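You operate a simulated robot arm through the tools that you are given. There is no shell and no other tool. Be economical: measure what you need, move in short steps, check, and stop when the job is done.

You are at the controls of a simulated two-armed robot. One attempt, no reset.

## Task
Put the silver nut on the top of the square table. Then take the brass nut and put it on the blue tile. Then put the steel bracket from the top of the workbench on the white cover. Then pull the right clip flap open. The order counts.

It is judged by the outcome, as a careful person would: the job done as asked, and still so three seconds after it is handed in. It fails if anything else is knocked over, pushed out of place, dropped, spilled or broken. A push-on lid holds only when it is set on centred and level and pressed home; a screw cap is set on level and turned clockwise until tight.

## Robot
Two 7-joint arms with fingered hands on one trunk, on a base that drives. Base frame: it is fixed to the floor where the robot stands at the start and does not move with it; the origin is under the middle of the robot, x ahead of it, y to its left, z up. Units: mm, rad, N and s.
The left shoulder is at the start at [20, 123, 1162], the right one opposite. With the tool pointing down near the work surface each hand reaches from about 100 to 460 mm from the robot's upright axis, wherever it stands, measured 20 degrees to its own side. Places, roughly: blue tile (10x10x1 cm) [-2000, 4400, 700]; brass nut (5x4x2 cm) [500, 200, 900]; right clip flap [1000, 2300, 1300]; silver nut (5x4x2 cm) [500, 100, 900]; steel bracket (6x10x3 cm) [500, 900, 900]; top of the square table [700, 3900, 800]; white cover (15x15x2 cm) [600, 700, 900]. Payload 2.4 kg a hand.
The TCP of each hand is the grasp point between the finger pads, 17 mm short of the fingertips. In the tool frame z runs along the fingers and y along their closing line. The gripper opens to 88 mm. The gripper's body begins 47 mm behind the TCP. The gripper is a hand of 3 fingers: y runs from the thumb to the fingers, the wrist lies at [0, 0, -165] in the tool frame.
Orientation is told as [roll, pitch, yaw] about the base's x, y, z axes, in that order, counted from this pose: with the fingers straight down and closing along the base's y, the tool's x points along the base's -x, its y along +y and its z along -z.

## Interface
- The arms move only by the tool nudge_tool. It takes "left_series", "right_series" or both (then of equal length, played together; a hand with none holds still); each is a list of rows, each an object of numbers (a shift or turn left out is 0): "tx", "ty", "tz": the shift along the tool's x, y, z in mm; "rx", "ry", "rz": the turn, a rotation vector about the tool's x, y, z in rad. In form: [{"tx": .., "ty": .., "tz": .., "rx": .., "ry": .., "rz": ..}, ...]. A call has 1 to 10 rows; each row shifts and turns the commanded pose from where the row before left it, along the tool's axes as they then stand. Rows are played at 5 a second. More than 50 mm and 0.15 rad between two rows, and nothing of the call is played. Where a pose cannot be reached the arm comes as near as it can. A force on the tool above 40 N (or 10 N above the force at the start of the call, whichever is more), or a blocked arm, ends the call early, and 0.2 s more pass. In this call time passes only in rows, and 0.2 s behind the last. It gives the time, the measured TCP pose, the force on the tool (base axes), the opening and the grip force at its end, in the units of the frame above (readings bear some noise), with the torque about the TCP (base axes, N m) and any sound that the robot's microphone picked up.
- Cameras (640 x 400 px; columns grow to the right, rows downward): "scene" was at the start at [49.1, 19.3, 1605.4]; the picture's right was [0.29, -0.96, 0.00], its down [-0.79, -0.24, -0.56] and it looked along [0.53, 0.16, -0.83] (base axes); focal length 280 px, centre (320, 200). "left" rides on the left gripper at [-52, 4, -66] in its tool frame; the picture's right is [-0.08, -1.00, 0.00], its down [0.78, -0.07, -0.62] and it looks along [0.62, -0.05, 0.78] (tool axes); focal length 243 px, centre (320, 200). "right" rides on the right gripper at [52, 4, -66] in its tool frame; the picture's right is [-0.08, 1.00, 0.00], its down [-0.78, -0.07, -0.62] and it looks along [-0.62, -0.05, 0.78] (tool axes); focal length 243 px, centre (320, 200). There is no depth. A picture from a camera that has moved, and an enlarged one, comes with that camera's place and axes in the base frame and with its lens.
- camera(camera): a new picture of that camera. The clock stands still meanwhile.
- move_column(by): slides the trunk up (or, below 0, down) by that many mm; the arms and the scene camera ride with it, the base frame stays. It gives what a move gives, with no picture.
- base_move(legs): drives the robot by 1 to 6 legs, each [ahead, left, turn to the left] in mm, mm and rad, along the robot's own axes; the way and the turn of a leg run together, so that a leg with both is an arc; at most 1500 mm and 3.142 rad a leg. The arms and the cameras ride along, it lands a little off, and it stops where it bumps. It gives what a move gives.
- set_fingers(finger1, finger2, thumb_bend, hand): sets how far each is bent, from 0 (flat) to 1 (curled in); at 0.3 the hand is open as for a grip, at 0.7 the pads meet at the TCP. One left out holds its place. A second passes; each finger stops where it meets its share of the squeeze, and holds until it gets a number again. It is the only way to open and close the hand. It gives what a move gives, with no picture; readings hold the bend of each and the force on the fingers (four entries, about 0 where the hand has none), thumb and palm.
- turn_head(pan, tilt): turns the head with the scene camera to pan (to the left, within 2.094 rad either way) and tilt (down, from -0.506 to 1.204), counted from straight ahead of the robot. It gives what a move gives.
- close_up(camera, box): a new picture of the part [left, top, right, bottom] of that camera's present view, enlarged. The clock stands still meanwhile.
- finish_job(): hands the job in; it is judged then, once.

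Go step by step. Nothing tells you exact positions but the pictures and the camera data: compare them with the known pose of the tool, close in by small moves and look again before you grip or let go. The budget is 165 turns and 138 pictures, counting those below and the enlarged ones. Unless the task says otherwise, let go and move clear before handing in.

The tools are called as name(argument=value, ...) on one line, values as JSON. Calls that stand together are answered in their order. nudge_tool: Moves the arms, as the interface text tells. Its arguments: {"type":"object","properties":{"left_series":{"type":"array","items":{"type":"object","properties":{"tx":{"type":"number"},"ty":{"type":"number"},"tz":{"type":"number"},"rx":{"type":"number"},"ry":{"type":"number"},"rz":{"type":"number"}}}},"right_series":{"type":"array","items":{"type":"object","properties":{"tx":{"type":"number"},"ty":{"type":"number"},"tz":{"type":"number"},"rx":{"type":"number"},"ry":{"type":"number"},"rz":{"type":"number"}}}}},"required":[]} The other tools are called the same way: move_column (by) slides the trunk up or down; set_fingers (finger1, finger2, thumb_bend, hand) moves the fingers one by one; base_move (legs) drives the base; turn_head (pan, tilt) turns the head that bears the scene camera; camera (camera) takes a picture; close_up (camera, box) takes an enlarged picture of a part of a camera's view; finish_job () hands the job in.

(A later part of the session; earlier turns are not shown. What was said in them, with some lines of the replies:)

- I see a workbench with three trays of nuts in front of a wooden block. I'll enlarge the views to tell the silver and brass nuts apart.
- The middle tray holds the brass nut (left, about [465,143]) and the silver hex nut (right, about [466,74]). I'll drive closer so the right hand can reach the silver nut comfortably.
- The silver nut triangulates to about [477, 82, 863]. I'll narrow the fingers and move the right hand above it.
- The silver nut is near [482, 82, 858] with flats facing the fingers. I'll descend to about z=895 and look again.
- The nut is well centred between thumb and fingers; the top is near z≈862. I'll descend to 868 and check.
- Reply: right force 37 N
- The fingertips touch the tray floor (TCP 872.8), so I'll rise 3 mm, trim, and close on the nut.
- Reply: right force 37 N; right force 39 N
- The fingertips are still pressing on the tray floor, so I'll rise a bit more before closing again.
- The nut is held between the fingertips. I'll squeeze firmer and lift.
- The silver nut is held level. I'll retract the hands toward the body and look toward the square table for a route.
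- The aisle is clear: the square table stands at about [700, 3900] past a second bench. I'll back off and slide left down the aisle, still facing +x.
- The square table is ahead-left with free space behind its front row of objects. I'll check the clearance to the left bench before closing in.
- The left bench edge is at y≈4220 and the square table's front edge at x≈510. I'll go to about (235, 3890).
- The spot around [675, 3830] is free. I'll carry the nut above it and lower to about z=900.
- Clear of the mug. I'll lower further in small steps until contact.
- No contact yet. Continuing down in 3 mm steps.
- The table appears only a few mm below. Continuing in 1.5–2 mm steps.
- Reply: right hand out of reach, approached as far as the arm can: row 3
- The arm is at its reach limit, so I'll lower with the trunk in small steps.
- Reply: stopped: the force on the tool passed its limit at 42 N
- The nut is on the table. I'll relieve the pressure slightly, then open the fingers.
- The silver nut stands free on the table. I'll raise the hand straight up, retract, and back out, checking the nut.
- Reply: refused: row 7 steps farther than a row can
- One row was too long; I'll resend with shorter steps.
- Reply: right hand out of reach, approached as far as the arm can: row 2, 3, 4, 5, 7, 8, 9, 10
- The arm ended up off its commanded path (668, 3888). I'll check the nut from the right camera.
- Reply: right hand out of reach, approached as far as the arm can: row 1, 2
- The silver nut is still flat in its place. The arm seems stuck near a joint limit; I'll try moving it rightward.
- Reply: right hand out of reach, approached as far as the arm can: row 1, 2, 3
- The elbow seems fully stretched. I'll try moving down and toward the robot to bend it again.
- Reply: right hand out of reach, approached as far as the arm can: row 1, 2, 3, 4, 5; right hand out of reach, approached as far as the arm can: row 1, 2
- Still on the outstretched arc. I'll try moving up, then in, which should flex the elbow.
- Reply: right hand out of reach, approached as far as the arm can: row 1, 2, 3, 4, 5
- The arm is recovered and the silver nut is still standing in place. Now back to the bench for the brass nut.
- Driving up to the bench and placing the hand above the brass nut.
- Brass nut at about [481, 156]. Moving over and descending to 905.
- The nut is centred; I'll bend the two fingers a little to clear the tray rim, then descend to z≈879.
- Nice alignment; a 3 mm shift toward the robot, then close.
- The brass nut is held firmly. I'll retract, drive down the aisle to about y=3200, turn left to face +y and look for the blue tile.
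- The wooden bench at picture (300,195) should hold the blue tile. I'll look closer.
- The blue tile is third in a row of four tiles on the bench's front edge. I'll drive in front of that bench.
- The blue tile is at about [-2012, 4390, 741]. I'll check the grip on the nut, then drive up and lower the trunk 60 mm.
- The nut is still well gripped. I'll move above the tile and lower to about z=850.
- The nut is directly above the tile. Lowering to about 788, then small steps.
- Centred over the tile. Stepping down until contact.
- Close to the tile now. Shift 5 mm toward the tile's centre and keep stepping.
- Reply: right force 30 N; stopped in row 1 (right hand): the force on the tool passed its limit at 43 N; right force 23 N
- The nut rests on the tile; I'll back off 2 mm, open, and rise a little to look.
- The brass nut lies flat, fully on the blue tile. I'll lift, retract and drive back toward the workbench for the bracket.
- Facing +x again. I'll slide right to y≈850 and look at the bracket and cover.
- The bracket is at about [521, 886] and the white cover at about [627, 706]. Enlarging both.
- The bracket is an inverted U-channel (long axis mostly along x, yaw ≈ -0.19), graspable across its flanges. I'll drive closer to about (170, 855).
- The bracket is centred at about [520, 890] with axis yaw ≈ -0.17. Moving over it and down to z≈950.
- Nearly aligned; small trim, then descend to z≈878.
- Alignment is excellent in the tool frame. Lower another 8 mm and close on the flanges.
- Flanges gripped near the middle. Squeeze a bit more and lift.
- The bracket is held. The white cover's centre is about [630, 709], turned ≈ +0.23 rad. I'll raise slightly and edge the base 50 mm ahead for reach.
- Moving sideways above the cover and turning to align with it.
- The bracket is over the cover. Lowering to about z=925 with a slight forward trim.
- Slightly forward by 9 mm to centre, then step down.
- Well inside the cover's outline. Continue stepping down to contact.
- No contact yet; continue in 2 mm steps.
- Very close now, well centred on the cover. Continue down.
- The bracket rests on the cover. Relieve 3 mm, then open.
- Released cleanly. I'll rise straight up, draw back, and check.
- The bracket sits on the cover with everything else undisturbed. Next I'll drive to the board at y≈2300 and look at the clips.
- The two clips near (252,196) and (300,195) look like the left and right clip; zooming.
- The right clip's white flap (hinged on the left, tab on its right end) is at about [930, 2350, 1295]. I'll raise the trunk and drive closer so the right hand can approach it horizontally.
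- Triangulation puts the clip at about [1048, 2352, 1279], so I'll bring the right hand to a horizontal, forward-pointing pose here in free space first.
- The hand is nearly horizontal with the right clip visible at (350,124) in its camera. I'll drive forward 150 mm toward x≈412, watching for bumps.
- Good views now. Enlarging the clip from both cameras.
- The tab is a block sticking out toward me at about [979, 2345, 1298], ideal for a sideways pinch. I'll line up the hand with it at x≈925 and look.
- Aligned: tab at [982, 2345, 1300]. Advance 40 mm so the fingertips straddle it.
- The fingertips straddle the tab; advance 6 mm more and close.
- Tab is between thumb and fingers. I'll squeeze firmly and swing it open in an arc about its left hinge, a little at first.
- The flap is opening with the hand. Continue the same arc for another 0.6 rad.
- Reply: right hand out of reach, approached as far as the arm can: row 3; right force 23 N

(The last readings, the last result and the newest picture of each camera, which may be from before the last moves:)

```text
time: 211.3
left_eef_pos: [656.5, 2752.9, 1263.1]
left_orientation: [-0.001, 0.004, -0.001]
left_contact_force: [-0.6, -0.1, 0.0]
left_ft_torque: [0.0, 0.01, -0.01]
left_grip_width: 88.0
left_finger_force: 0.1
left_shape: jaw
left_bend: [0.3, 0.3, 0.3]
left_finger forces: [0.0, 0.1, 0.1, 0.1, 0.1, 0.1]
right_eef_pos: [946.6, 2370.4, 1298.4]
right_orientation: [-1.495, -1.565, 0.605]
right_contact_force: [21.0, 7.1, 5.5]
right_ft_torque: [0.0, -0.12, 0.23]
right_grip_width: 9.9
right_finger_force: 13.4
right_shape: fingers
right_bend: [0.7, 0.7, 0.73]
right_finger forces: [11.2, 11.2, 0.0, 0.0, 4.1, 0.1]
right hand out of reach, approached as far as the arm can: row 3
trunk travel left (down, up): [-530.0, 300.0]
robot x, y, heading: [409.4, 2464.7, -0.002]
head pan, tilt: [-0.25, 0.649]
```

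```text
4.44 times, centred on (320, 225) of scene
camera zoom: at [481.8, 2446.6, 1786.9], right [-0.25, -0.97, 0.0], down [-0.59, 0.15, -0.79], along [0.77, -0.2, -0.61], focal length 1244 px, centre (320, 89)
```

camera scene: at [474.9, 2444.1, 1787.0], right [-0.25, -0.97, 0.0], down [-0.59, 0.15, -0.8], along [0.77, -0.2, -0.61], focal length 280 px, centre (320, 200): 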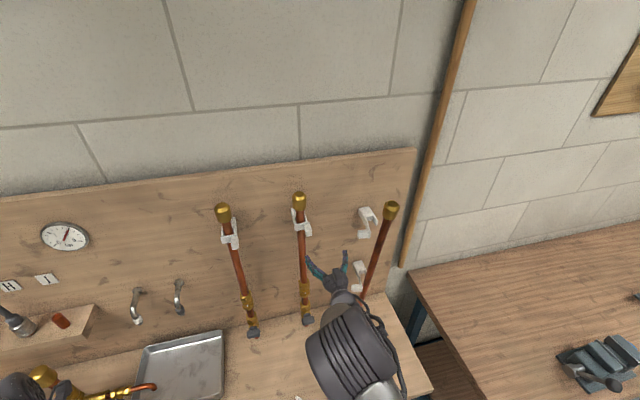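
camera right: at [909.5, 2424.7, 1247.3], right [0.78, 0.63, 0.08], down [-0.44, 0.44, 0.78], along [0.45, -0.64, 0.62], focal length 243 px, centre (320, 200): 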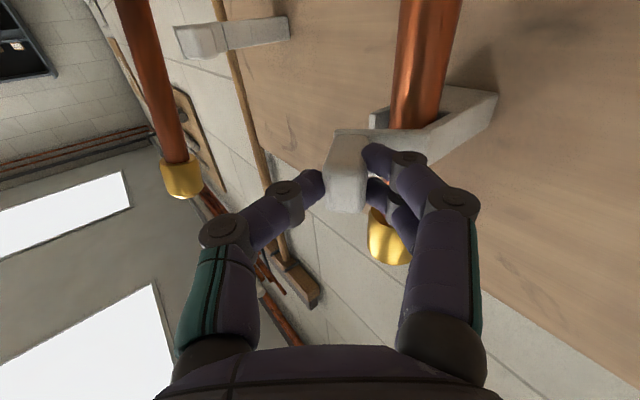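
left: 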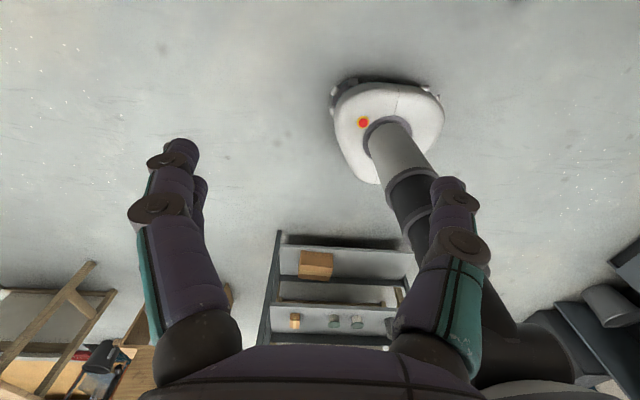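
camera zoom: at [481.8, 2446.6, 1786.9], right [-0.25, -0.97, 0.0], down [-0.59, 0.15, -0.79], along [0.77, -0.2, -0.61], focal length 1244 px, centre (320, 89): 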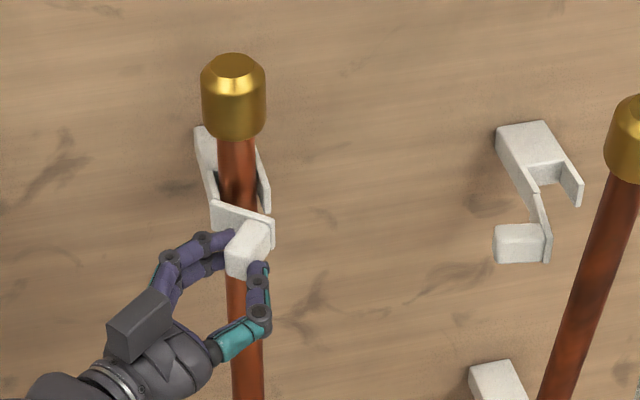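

The flap is about 45° open. From here the tab travels mostly sideways (+y), so I'll push it left with the thumb without further hand yaw.

nudge_tool(right_series=[{"tz": -5.4, "ty": 2.7}, {"tz": -5.4, "ty": 2.7}, {"tz": -5, "ty": 3.5}])

camera(camera="right")

close_up(camera="scene", box=[260, 180, 380, 270])

```text
time: 212.1
left_eef_pos: [649.4, 2751.4, 1263.8]
left_orientation: [-0.001, -0.003, -0.001]
left_contact_force: [0.1, -0.5, 0.1]
left_ft_torque: [-0.03, 0.01, -0.01]
left_grip_width: 88.0
left_finger_force: 0.1
left_shape: jaw
left_bend: [0.3, 0.3, 0.3]
left_finger forces: [0.0, 0.1, 0.1, 0.0, 0.0, 0.0]
right_eef_pos: [930.7, 2384.6, 1301.8]
right_orientation: [-2.541, -1.57, 1.646]
right_contact_force: [0.3, 0.1, -0.3]
right_ft_torque: [-0.02, 0.01, -0.03]
right_grip_width: 0.0
right_finger_force: 0.1
right_shape: fingers
right_bend: [0.77, 0.77, 0.79]
right_finger forces: [0.0, 0.1, 0.0, 0.0, 0.1, 0.0]
right hand out of reach, approached as far as the arm can: row 3
trunk travel left (down, up): [-530.0, 300.0]
robot x, y, heading: [411.0, 2469.5, -0.0]
head pan, tilt: [-0.25, 0.649]
```

```text
50 pictures are left
camera right: at [894.4, 2439.1, 1249.5], right [0.78, 0.62, 0.08], down [-0.44, 0.44, 0.78], along [0.45, -0.64, 0.62], focal length 243 px, centre (320, 200)
```

right: 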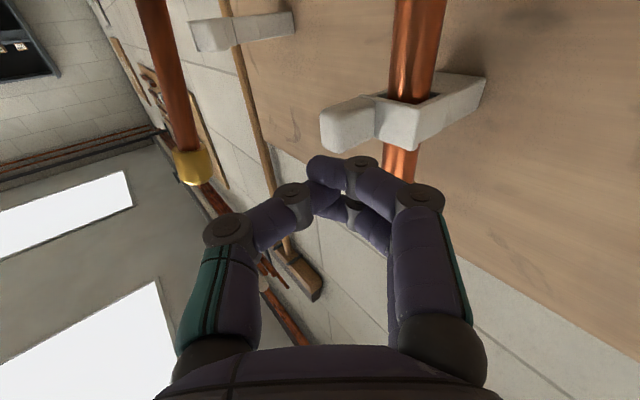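

```text
4.44 times, centred on (320, 225) of scene
camera zoom: at [472.2, 2444.1, 1787.2], right [-0.25, -0.97, 0.0], down [-0.58, 0.15, -0.8], along [0.77, -0.2, -0.6], focal length 1244 px, centre (320, 89)
```

zoom: 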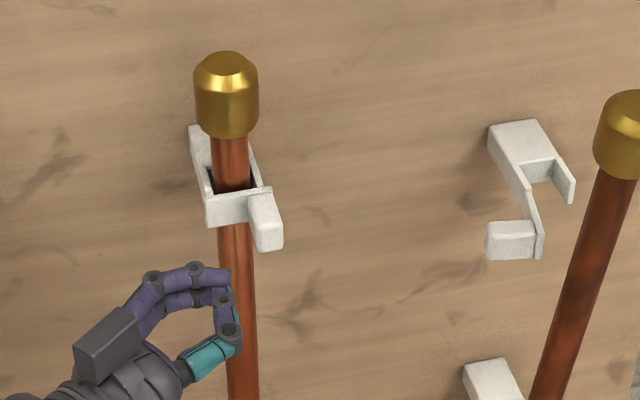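

The tab slipped out and the flap sprang shut. A vertical pinch (fingers above, thumb below) lets the tab pivot freely; I'll back off, straighten, and roll the hand 90°.

nudge_tool(right_series=[{"tz": -11, "ty": -14}, {"tz": -11, "ty": -14}, {"rx": -0.15}, {"rx": -0.15}, {"rx": -0.15}, {"rx": -0.15}, {"rx": -0.15}, {"rx": -0.15}])

set_fingers(hand="right", finger1=0.4, finger2=0.4, thumb_bend=0.4)

nudge_tool(right_series=[{"rz": 0.15}, {"rz": 0.15}, {"rz": 0.15}, {"rz": 0.15}, {"rz": 0.15}, {"rz": 0.15}, {"rz": 0.15}, {"rz": 0.15}, {"rz": 0.15}, {"rz": 0.15}])

camera(camera="right")

camera(camera="scene")

```text
time: 213.9
left_eef_pos: [649.6, 2751.7, 1265.1]
left_orientation: [0.0, 0.001, -0.002]
left_contact_force: [-0.1, -0.9, -0.2]
left_ft_torque: [-0.04, 0.0, 0.01]
left_grip_width: 87.8
left_finger_force: 0.1
left_shape: jaw
left_bend: [0.3, 0.3, 0.3]
left_finger forces: [0.0, 0.1, 0.1, 0.0, 0.1, 0.0]
right_eef_pos: [897.2, 2384.6, 1299.6]
right_orientation: [-0.742, -1.567, 0.751]
right_contact_force: [-0.4, 0.6, -0.8]
right_ft_torque: [0.0, -0.03, 0.01]
right_grip_width: 0.2
right_finger_force: 0.1
right_shape: fingers
right_bend: [0.77, 0.77, 0.79]
right_finger forces: [0.0, 0.0, 0.0, 0.0, 0.1, 0.0]
trunk travel left (down, up): [-530.0, 300.0]
robot x, y, heading: [409.3, 2468.5, -0.001]
head pan, tilt: [-0.25, 0.649]
```

```text
time: 214.9
left_eef_pos: [651.8, 2751.5, 1264.1]
left_orientation: [0.0, 0.001, -0.001]
left_contact_force: [0.1, -0.7, 0.2]
left_ft_torque: [0.01, -0.01, 0.04]
left_grip_width: 87.8
left_finger_force: 0.0
left_shape: jaw
left_bend: [0.3, 0.3, 0.3]
left_finger forces: [0.0, 0.0, 0.0, 0.0, 0.1, 0.1]
right_eef_pos: [897.9, 2384.8, 1301.2]
right_orientation: [-1.452, -1.569, 1.459]
right_contact_force: [0.6, -0.2, 1.2]
right_ft_torque: [-0.01, 0.0, 0.01]
right_grip_width: 61.9
right_finger_force: 0.1
right_shape: fingers
right_bend: [0.4, 0.4, 0.4]
right_finger forces: [0.0, 0.0, 0.0, 0.0, 0.0, 0.0]
trunk travel left (down, up): [-530.0, 300.0]
robot x, y, heading: [409.6, 2469.1, -0.002]
head pan, tilt: [-0.25, 0.649]
```

```text
time: 217.1
left_eef_pos: [651.9, 2752.2, 1263.7]
left_orientation: [0.0, -0.001, -0.002]
left_contact_force: [0.3, 0.3, 1.0]
left_ft_torque: [0.0, -0.01, 0.0]
left_grip_width: 87.9
left_finger_force: 0.0
left_shape: jaw
left_bend: [0.3, 0.3, 0.3]
left_finger forces: [0.0, 0.1, 0.0, 0.0, 0.0, 0.1]
right_eef_pos: [898.8, 2384.4, 1302.6]
right_orientation: [1.572, -0.073, -1.564]
right_contact_force: [-0.5, 0.2, 0.6]
right_ft_torque: [0.01, -0.01, -0.01]
right_grip_width: 62.1
right_finger_force: 0.1
right_shape: fingers
right_bend: [0.4, 0.4, 0.4]
right_finger forces: [0.0, 0.0, 0.0, 0.0, 0.0, 0.0]
trunk travel left (down, up): [-530.0, 300.0]
robot x, y, heading: [407.4, 2465.8, 0.002]
head pan, tilt: [-0.25, 0.649]
```

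```text
48 pictures are left
camera right: at [833.3, 2436.6, 1302.3], right [0.0, -0.01, 1.0], down [-0.62, -0.79, -0.01], along [0.79, -0.62, -0.01], focal length 243 px, centre (320, 200)
```

right: 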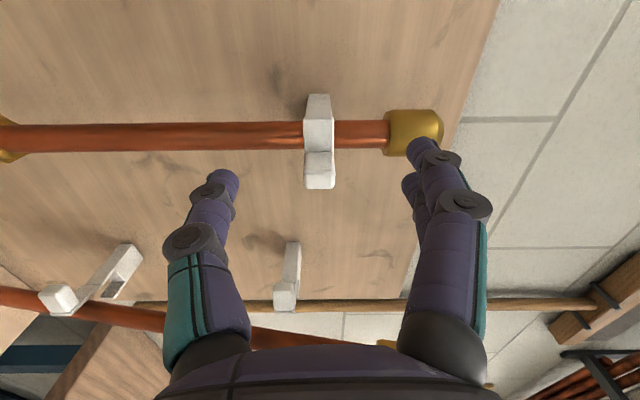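

```text
47 pictures are left
camera scene: at [474.9, 2444.0, 1787.1], right [-0.25, -0.97, 0.0], down [-0.59, 0.15, -0.8], along [0.77, -0.2, -0.6], focal length 280 px, centre (320, 200)
```

scene: 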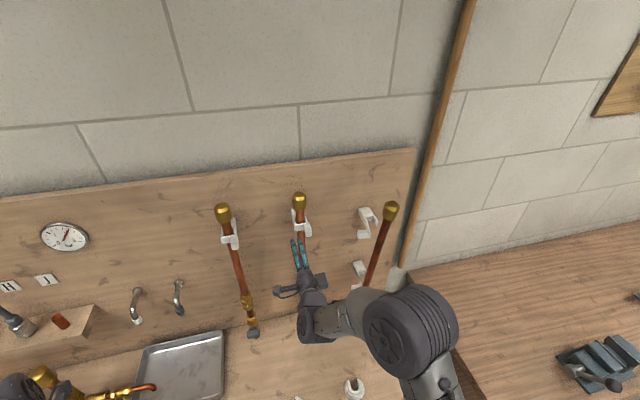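

The roll worked: thumb below, fingers above, tab at the same height. Now line up at y=2345 and advance to x≈970.

nudge_tool(right_series=[{"tx": -20}, {"tx": -19.5}, {"tz": 25}, {"tz": 25}])

camera(camera="right")

close_up(camera="scene", box=[260, 180, 380, 270])

```text
time: 218.1
left_eef_pos: [651.5, 2751.1, 1264.1]
left_orientation: [0.0, 0.0, -0.002]
left_contact_force: [-0.5, 0.6, -0.9]
left_ft_torque: [-0.02, -0.01, -0.03]
left_grip_width: 87.8
left_finger_force: 0.2
left_shape: jaw
left_bend: [0.3, 0.3, 0.3]
left_finger forces: [0.1, 0.1, 0.0, 0.0, 0.0, 0.0]
right_eef_pos: [949.2, 2345.2, 1304.7]
right_orientation: [1.568, -0.072, -1.565]
right_contact_force: [0.6, 0.6, -0.4]
right_ft_torque: [-0.03, -0.02, -0.02]
right_grip_width: 62.1
right_finger_force: 0.1
right_shape: fingers
right_bend: [0.4, 0.4, 0.4]
right_finger forces: [0.0, 0.1, 0.0, 0.0, 0.1, 0.0]
trunk travel left (down, up): [-530.0, 300.0]
robot x, y, heading: [410.3, 2467.4, -0.004]
head pan, tilt: [-0.25, 0.649]
```

```text
46 pictures are left
camera right: at [883.1, 2397.5, 1305.5], right [0.0, -0.01, 1.0], down [-0.62, -0.79, -0.01], along [0.79, -0.62, -0.01], focal length 243 px, centre (320, 200)
```

right: 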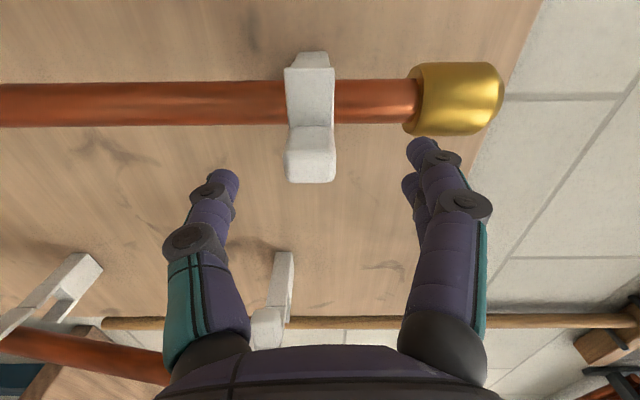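

```text
4.44 times, centred on (320, 225) of scene
camera zoom: at [475.1, 2443.9, 1787.1], right [-0.25, -0.97, 0.0], down [-0.59, 0.15, -0.8], along [0.77, -0.2, -0.6], focal length 1244 px, centre (320, 89)
```

zoom: 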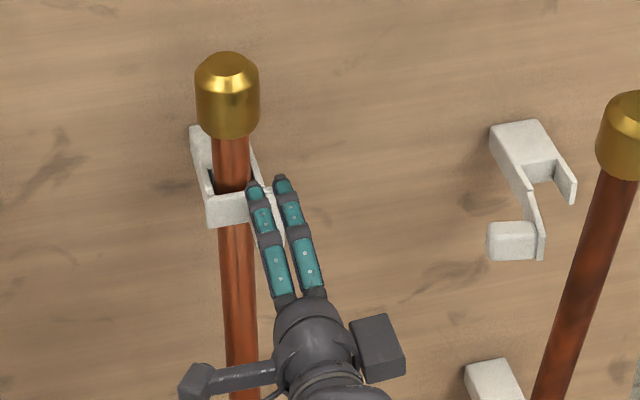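

The upper fingers are close to the brass cap, so I'll close them partly before advancing.

set_fingers(hand="right", finger1=0.5, finger2=0.5, thumb_bend=0.48)

nudge_tool(right_series=[{"ty": -3, "tz": 10}, {"tz": 11}])

camera(camera="right")

```text
time: 219.1
left_eef_pos: [651.3, 2750.6, 1265.4]
left_orientation: [-0.001, 0.0, -0.002]
left_contact_force: [0.0, -0.3, -0.6]
left_ft_torque: [0.01, 0.0, 0.02]
left_grip_width: 87.6
left_finger_force: 0.0
left_shape: jaw
left_bend: [0.3, 0.3, 0.3]
left_finger forces: [0.0, 0.0, 0.1, 0.1, 0.0, 0.0]
right_eef_pos: [947.3, 2344.8, 1304.5]
right_orientation: [1.57, -0.074, -1.562]
right_contact_force: [0.4, -0.1, 0.7]
right_ft_torque: [0.01, 0.03, 0.02]
right_grip_width: 42.8
right_finger_force: 0.1
right_shape: fingers
right_bend: [0.5, 0.5, 0.48]
right_finger forces: [0.1, 0.0, 0.0, 0.1, 0.0, 0.0]
trunk travel left (down, up): [-530.0, 300.0]
robot x, y, heading: [409.1, 2466.4, -0.002]
head pan, tilt: [-0.25, 0.649]
```

```text
time: 219.7
left_eef_pos: [651.3, 2751.6, 1264.3]
left_orientation: [0.0, 0.0, -0.002]
left_contact_force: [0.2, 0.2, -0.2]
left_ft_torque: [-0.06, 0.04, 0.04]
left_grip_width: 88.0
left_finger_force: 0.1
left_shape: jaw
left_bend: [0.3, 0.3, 0.3]
left_finger forces: [0.0, 0.1, 0.0, 0.0, 0.0, 0.0]
right_eef_pos: [969.9, 2345.9, 1300.3]
right_orientation: [1.572, -0.073, -1.563]
right_contact_force: [-0.7, 0.1, 0.3]
right_ft_torque: [0.01, 0.02, -0.01]
right_grip_width: 42.6
right_finger_force: 0.0
right_shape: fingers
right_bend: [0.5, 0.5, 0.48]
right_finger forces: [0.0, 0.0, 0.1, 0.0, 0.0, 0.1]
trunk travel left (down, up): [-530.0, 300.0]
robot x, y, heading: [402.4, 2469.5, 0.0]
head pan, tilt: [-0.25, 0.649]
```

```text
44 pictures are left
camera right: at [904.6, 2397.5, 1302.3], right [0.0, -0.01, 1.0], down [-0.62, -0.79, -0.01], along [0.79, -0.62, -0.01], focal length 243 px, centre (320, 200)
```

right: 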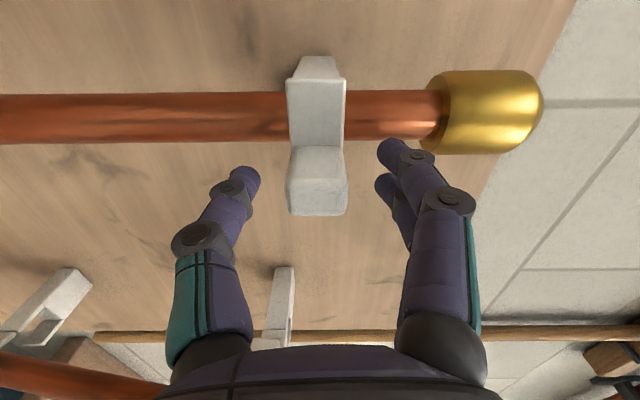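

Fingers straddle the tab nicely from above and below. Close and squeeze hard.

set_fingers(hand="right", finger1=0.85, finger2=0.85, thumb_bend=0.85)

camera(camera="right")

```text
time: 220.7
left_eef_pos: [651.8, 2751.7, 1264.0]
left_orientation: [0.002, 0.0, -0.002]
left_contact_force: [-0.2, -0.3, -0.2]
left_ft_torque: [0.0, -0.05, 0.0]
left_grip_width: 87.8
left_finger_force: 0.0
left_shape: jaw
left_bend: [0.3, 0.3, 0.3]
left_finger forces: [0.0, 0.1, 0.0, 0.0, 0.0, 0.0]
right_eef_pos: [970.0, 2346.8, 1300.6]
right_orientation: [1.571, -0.075, -1.563]
right_contact_force: [1.8, 1.7, 1.0]
right_ft_torque: [0.0, -0.01, 0.01]
right_grip_width: 14.0
right_finger_force: 17.2
right_shape: fingers
right_bend: [0.7, 0.72, 0.66]
right_finger forces: [8.8, 8.9, 0.1, 0.0, 17.0, 0.0]
trunk travel left (down, up): [-530.0, 300.0]
robot x, y, heading: [410.3, 2468.6, -0.007]
head pan, tilt: [-0.25, 0.649]
```

```text
43 pictures are left
camera right: at [904.8, 2398.0, 1302.1], right [0.0, -0.01, 1.0], down [-0.62, -0.79, -0.01], along [0.79, -0.62, -0.01], focal length 243 px, centre (320, 200)
```

right: 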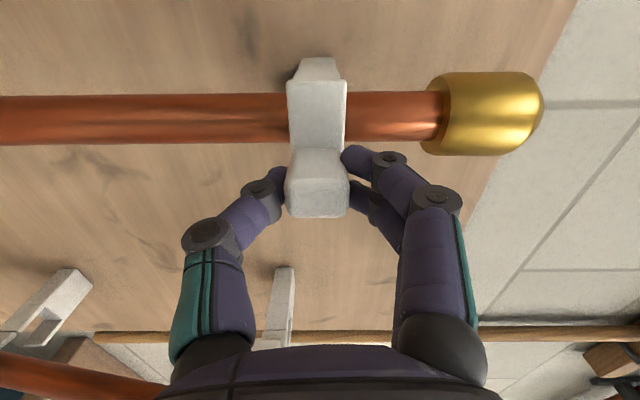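

Solid pinch (17 N). I'll pull the tab along its arc about the hinge, with moderate hand yaw.

nudge_tool(right_series=[{"tz": -6.6, "tx": 4.7, "ry": -0.125}, {"tz": -6.0, "tx": 5.6, "ry": -0.125}, {"tz": -5.7, "tx": 6.3, "ry": -0.125}, {"tz": -5.1, "tx": 6.9, "ry": -0.125}])

camera(camera="right")

close_up(camera="scene", box=[260, 180, 380, 270])

```text
time: 221.7
left_eef_pos: [652.2, 2751.4, 1264.4]
left_orientation: [-0.001, 0.0, -0.003]
left_contact_force: [-0.7, 0.8, -0.2]
left_ft_torque: [-0.01, 0.01, 0.01]
left_grip_width: 88.1
left_finger_force: 0.1
left_shape: jaw
left_bend: [0.3, 0.3, 0.3]
left_finger forces: [0.1, 0.0, 0.0, 0.0, 0.0, 0.1]
right_eef_pos: [953.5, 2373.3, 1298.3]
right_orientation: [1.608, -0.066, -2.066]
right_contact_force: [7.7, -0.9, 5.6]
right_ft_torque: [-0.01, -0.06, -0.08]
right_grip_width: 14.1
right_finger_force: 16.1
right_shape: fingers
right_bend: [0.68, 0.72, 0.67]
right_finger forces: [8.8, 10.0, 0.0, 0.1, 13.4, 0.0]
trunk travel left (down, up): [-530.0, 300.0]
robot x, y, heading: [412.4, 2466.6, -0.004]
head pan, tilt: [-0.25, 0.649]
```

```text
42 pictures are left
camera right: at [920.9, 2450.1, 1297.8], right [-0.04, 0.0, 1.0], down [-0.92, -0.4, -0.04], along [0.4, -0.92, 0.02], focal length 243 px, centre (320, 200)
```

right: 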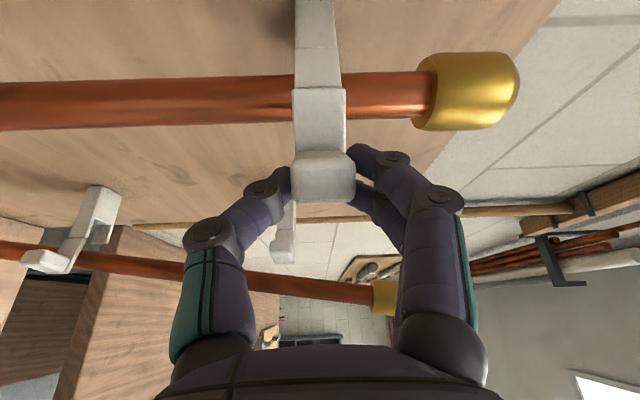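

```text
4.44 times, centred on (320, 225) of scene
camera zoom: at [476.9, 2444.3, 1787.1], right [-0.25, -0.97, 0.0], down [-0.59, 0.15, -0.8], along [0.77, -0.2, -0.61], focal length 1244 px, centre (320, 89)
```

zoom: 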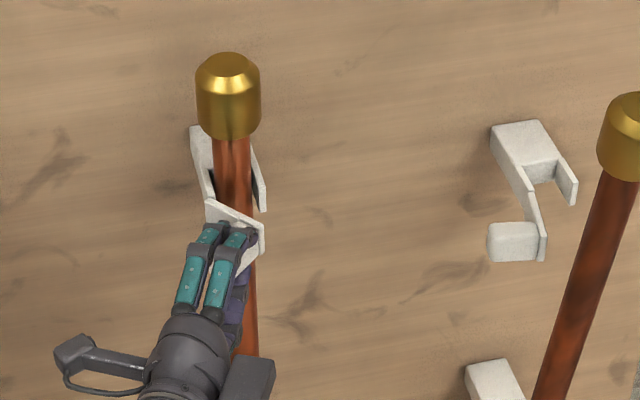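

The flap is following well. Continue the arc.

nudge_tool(right_series=[{"tz": -4.6, "tx": 7.4, "ry": -0.125}, {"tz": -4.0, "tx": 7.0, "ry": -0.1}, {"tz": -3.5, "tx": 6.8}])

camera(camera="right")

close_up(camera="scene", box=[260, 180, 380, 270])

```text
time: 222.5
left_eef_pos: [650.3, 2750.8, 1264.8]
left_orientation: [0.0, -0.001, -0.002]
left_contact_force: [-0.5, -0.1, -0.1]
left_ft_torque: [-0.01, -0.01, 0.01]
left_grip_width: 88.1
left_finger_force: 0.1
left_shape: jaw
left_bend: [0.3, 0.3, 0.3]
left_finger forces: [0.1, 0.1, 0.0, 0.0, 0.1, 0.0]
right_eef_pos: [953.1, 2394.9, 1297.2]
right_orientation: [1.62, -0.058, -2.293]
right_contact_force: [2.8, -3.7, 5.6]
right_ft_torque: [0.03, -0.19, -0.11]
right_grip_width: 14.3
right_finger_force: 18.1
right_shape: fingers
right_bend: [0.67, 0.73, 0.67]
right_finger forces: [8.9, 14.6, 0.1, 0.0, 12.9, 0.0]
trunk travel left (down, up): [-530.0, 300.0]
robot x, y, heading: [407.6, 2468.5, -0.001]
head pan, tilt: [-0.25, 0.649]
```

```text
40 pictures are left
camera right: at [938.8, 2478.1, 1296.4], right [-0.06, 0.01, 1.0], down [-0.98, -0.18, -0.05], along [0.18, -0.98, 0.02], focal length 243 px, centre (320, 200)
```

right: 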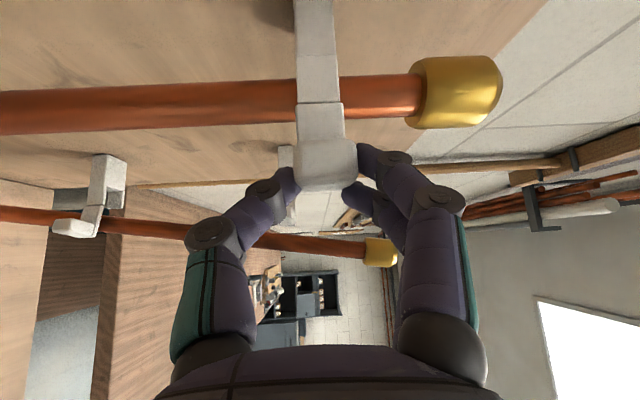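

```text
4.44 times, centred on (320, 225) of scene
camera zoom: at [474.8, 2443.2, 1787.1], right [-0.25, -0.97, 0.0], down [-0.59, 0.15, -0.8], along [0.77, -0.2, -0.6], focal length 1244 px, centre (320, 89)
```

zoom: 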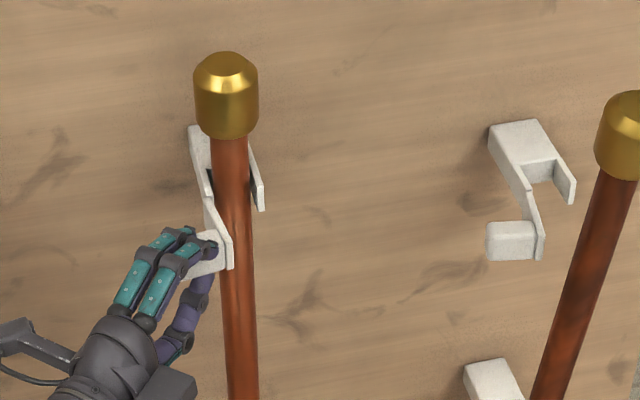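

The flap now stands about 85–90° open, like the already open clip beside it. A bit further to the stop.

nudge_tool(right_series=[{"tz": -3, "tx": 5.5}, {"tz": -2.5, "tx": 5.5}])

close_up(camera="scene", box=[260, 180, 380, 270])

```text
time: 223.1
left_eef_pos: [652.5, 2750.9, 1264.6]
left_orientation: [0.001, -0.001, -0.002]
left_contact_force: [1.0, 0.3, -0.1]
left_ft_torque: [-0.02, -0.01, -0.02]
left_grip_width: 87.6
left_finger_force: 0.1
left_shape: jaw
left_bend: [0.3, 0.3, 0.3]
left_finger forces: [0.0, 0.0, 0.0, 0.0, 0.0, 0.0]
right_eef_pos: [953.5, 2403.2, 1295.2]
right_orientation: [1.619, -0.056, -2.292]
right_contact_force: [9.0, -6.9, 7.1]
right_ft_torque: [0.05, -0.13, -0.07]
right_grip_width: 14.2
right_finger_force: 15.7
right_shape: fingers
right_bend: [0.66, 0.72, 0.67]
right_finger forces: [9.6, 11.0, 0.1, 0.0, 11.2, 0.0]
right hand out of reach, approached as far as the arm can: row 2
trunk travel left (down, up): [-530.0, 300.0]
robot x, y, heading: [404.2, 2466.5, -0.002]
head pan, tilt: [-0.25, 0.649]
```

```text
4.44 times, centred on (320, 225) of scene
camera zoom: at [476.5, 2442.1, 1787.0], right [-0.25, -0.97, 0.0], down [-0.59, 0.15, -0.8], along [0.77, -0.2, -0.61], focal length 1244 px, centre (320, 89)
```

zoom: 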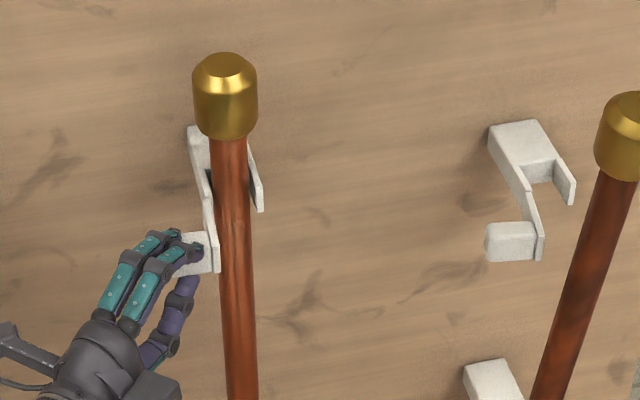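

The flap is past 90° (about 105°). I'll open the fingers slightly and see whether it stays.

set_fingers(hand="right", finger1=0.5, finger2=0.5, thumb_bend=0.48)

close_up(camera="scene", box=[260, 180, 380, 270])

camera(camera="right")

```text
time: 224.1
left_eef_pos: [651.4, 2750.2, 1264.3]
left_orientation: [0.0, 0.0, -0.002]
left_contact_force: [0.2, 0.6, 0.1]
left_ft_torque: [-0.02, -0.01, 0.01]
left_grip_width: 87.8
left_finger_force: 0.1
left_shape: jaw
left_bend: [0.3, 0.3, 0.3]
left_finger forces: [0.1, 0.0, 0.0, 0.1, 0.1, 0.0]
right_eef_pos: [953.2, 2403.7, 1296.8]
right_orientation: [1.621, -0.056, -2.287]
right_contact_force: [1.0, -0.5, 0.3]
right_ft_torque: [0.01, 0.0, -0.01]
right_grip_width: 41.7
right_finger_force: 0.1
right_shape: fingers
right_bend: [0.5, 0.5, 0.48]
right_finger forces: [0.0, 0.1, 0.0, 0.0, 0.1, 0.0]
trunk travel left (down, up): [-530.0, 300.0]
robot x, y, heading: [408.5, 2468.8, -0.003]
head pan, tilt: [-0.25, 0.649]
```

```text
4.44 times, centred on (320, 225) of scene
camera zoom: at [474.9, 2444.0, 1787.1], right [-0.25, -0.97, 0.0], down [-0.59, 0.15, -0.8], along [0.77, -0.2, -0.6], focal length 1244 px, centre (320, 89)
```

zoom: 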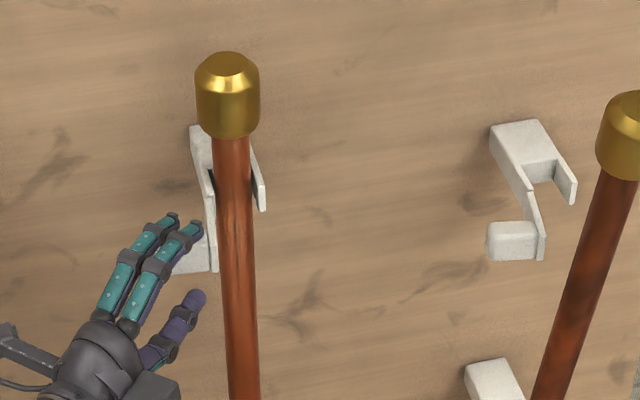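

```text
36 pictures are left
camera right: at [938.2, 2487.4, 1295.6], right [-0.06, 0.01, 1.0], down [-0.98, -0.18, -0.05], along [0.18, -0.98, 0.02], focal length 243 px, centre (320, 200)
```

right: 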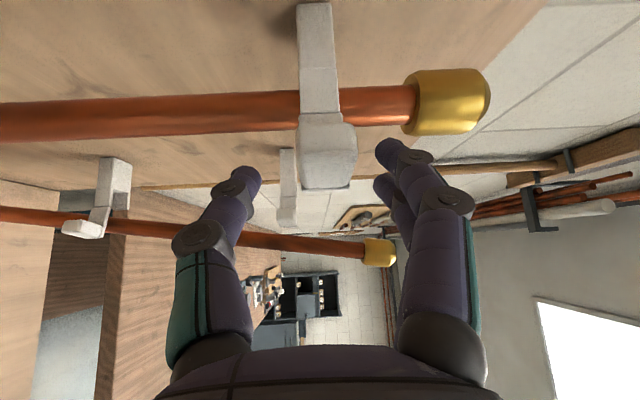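

It stays open on its own. I'll withdraw straight back along the fingers, then away from the board, and verify.

nudge_tool(right_series=[{"tz": -12}, {"tz": -15, "tx": -4}, {"tz": -20, "tx": -12}, {"tz": -25, "tx": -20}])

close_up(camera="scene", box=[240, 170, 400, 290])

```text
time: 225.1
left_eef_pos: [651.0, 2751.7, 1264.7]
left_orientation: [0.001, -0.002, -0.002]
left_contact_force: [0.0, -0.3, -0.2]
left_ft_torque: [0.01, 0.01, 0.01]
left_grip_width: 88.0
left_finger_force: 0.0
left_shape: jaw
left_bend: [0.3, 0.3, 0.3]
left_finger forces: [0.0, 0.0, 0.0, 0.0, 0.0, 0.0]
right_eef_pos: [874.1, 2424.6, 1296.7]
right_orientation: [1.621, -0.053, -2.288]
right_contact_force: [-0.4, 0.4, 0.9]
right_ft_torque: [-0.02, -0.03, -0.03]
right_grip_width: 41.8
right_finger_force: 0.2
right_shape: fingers
right_bend: [0.5, 0.5, 0.48]
right_finger forces: [0.0, 0.0, 0.1, 0.0, 0.0, 0.0]
trunk travel left (down, up): [-530.0, 300.0]
robot x, y, heading: [407.2, 2464.6, 0.002]
head pan, tilt: [-0.25, 0.649]
```

```text
3.33 times, centred on (320, 230) of scene
camera zoom: at [474.2, 2444.2, 1787.1], right [-0.25, -0.97, 0.0], down [-0.59, 0.15, -0.8], along [0.77, -0.2, -0.6], focal length 933 px, centre (320, 100)
```

zoom: 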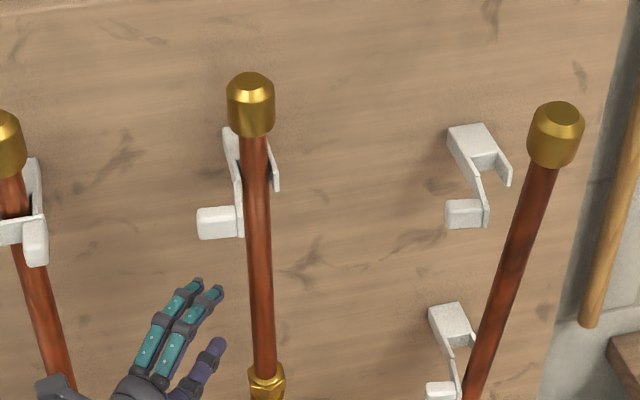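

The right clip flap stands fully open, matching the other open clips, and the pipe is undisturbed. I'll back the robot away and take one last look.

base_move(legs=[[-250, 0, 0]])

camera(camera="scene")

```text
time: 227.0
left_eef_pos: [397.6, 2752.5, 1264.8]
left_orientation: [0.0, -0.004, 0.0]
left_contact_force: [0.0, 0.0, 0.7]
left_ft_torque: [-0.02, -0.01, -0.01]
left_grip_width: 87.6
left_finger_force: 0.2
left_shape: jaw
left_bend: [0.3, 0.3, 0.3]
left_finger forces: [0.1, 0.0, 0.0, 0.0, 0.0, 0.0]
right_eef_pos: [623.4, 2426.6, 1297.3]
right_orientation: [1.621, -0.052, -2.288]
right_contact_force: [0.0, -0.3, -0.3]
right_ft_torque: [0.02, -0.02, -0.01]
right_grip_width: 41.9
right_finger_force: 0.0
right_shape: fingers
right_bend: [0.5, 0.5, 0.48]
right_finger forces: [0.0, 0.1, 0.0, 0.0, 0.1, 0.0]
trunk travel left (down, up): [-530.0, 300.0]
robot x, y, heading: [159.5, 2467.9, 0.001]
head pan, tilt: [-0.25, 0.649]
```

```text
34 pictures are left
camera scene: at [222.4, 2444.5, 1787.1], right [-0.25, -0.97, 0.0], down [-0.59, 0.15, -0.8], along [0.77, -0.2, -0.6], focal length 280 px, centre (320, 200)
```

scene: 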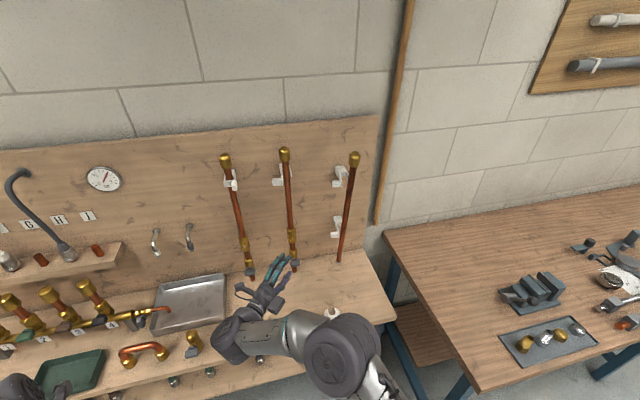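

Everything is in place and the hands are clear, so I'm handing in the job.

finish_job()

```text
The job is handed in.
```

I did all four steps in order, and the job is handed in:

1. The silver nut is on top of the square table.
2. The brass nut is on the blue tile.
3. The steel bracket is on the white cover.
4. The right clip flap is open. On the first try the tab slipped from the fingers and the flap sprang shut. The second try worked, and the flap stayed open after I let go.

Nothing else looked knocked over or moved in the pictures I took. I checked each placed item when I left it but did not go back for a final look at the first three.
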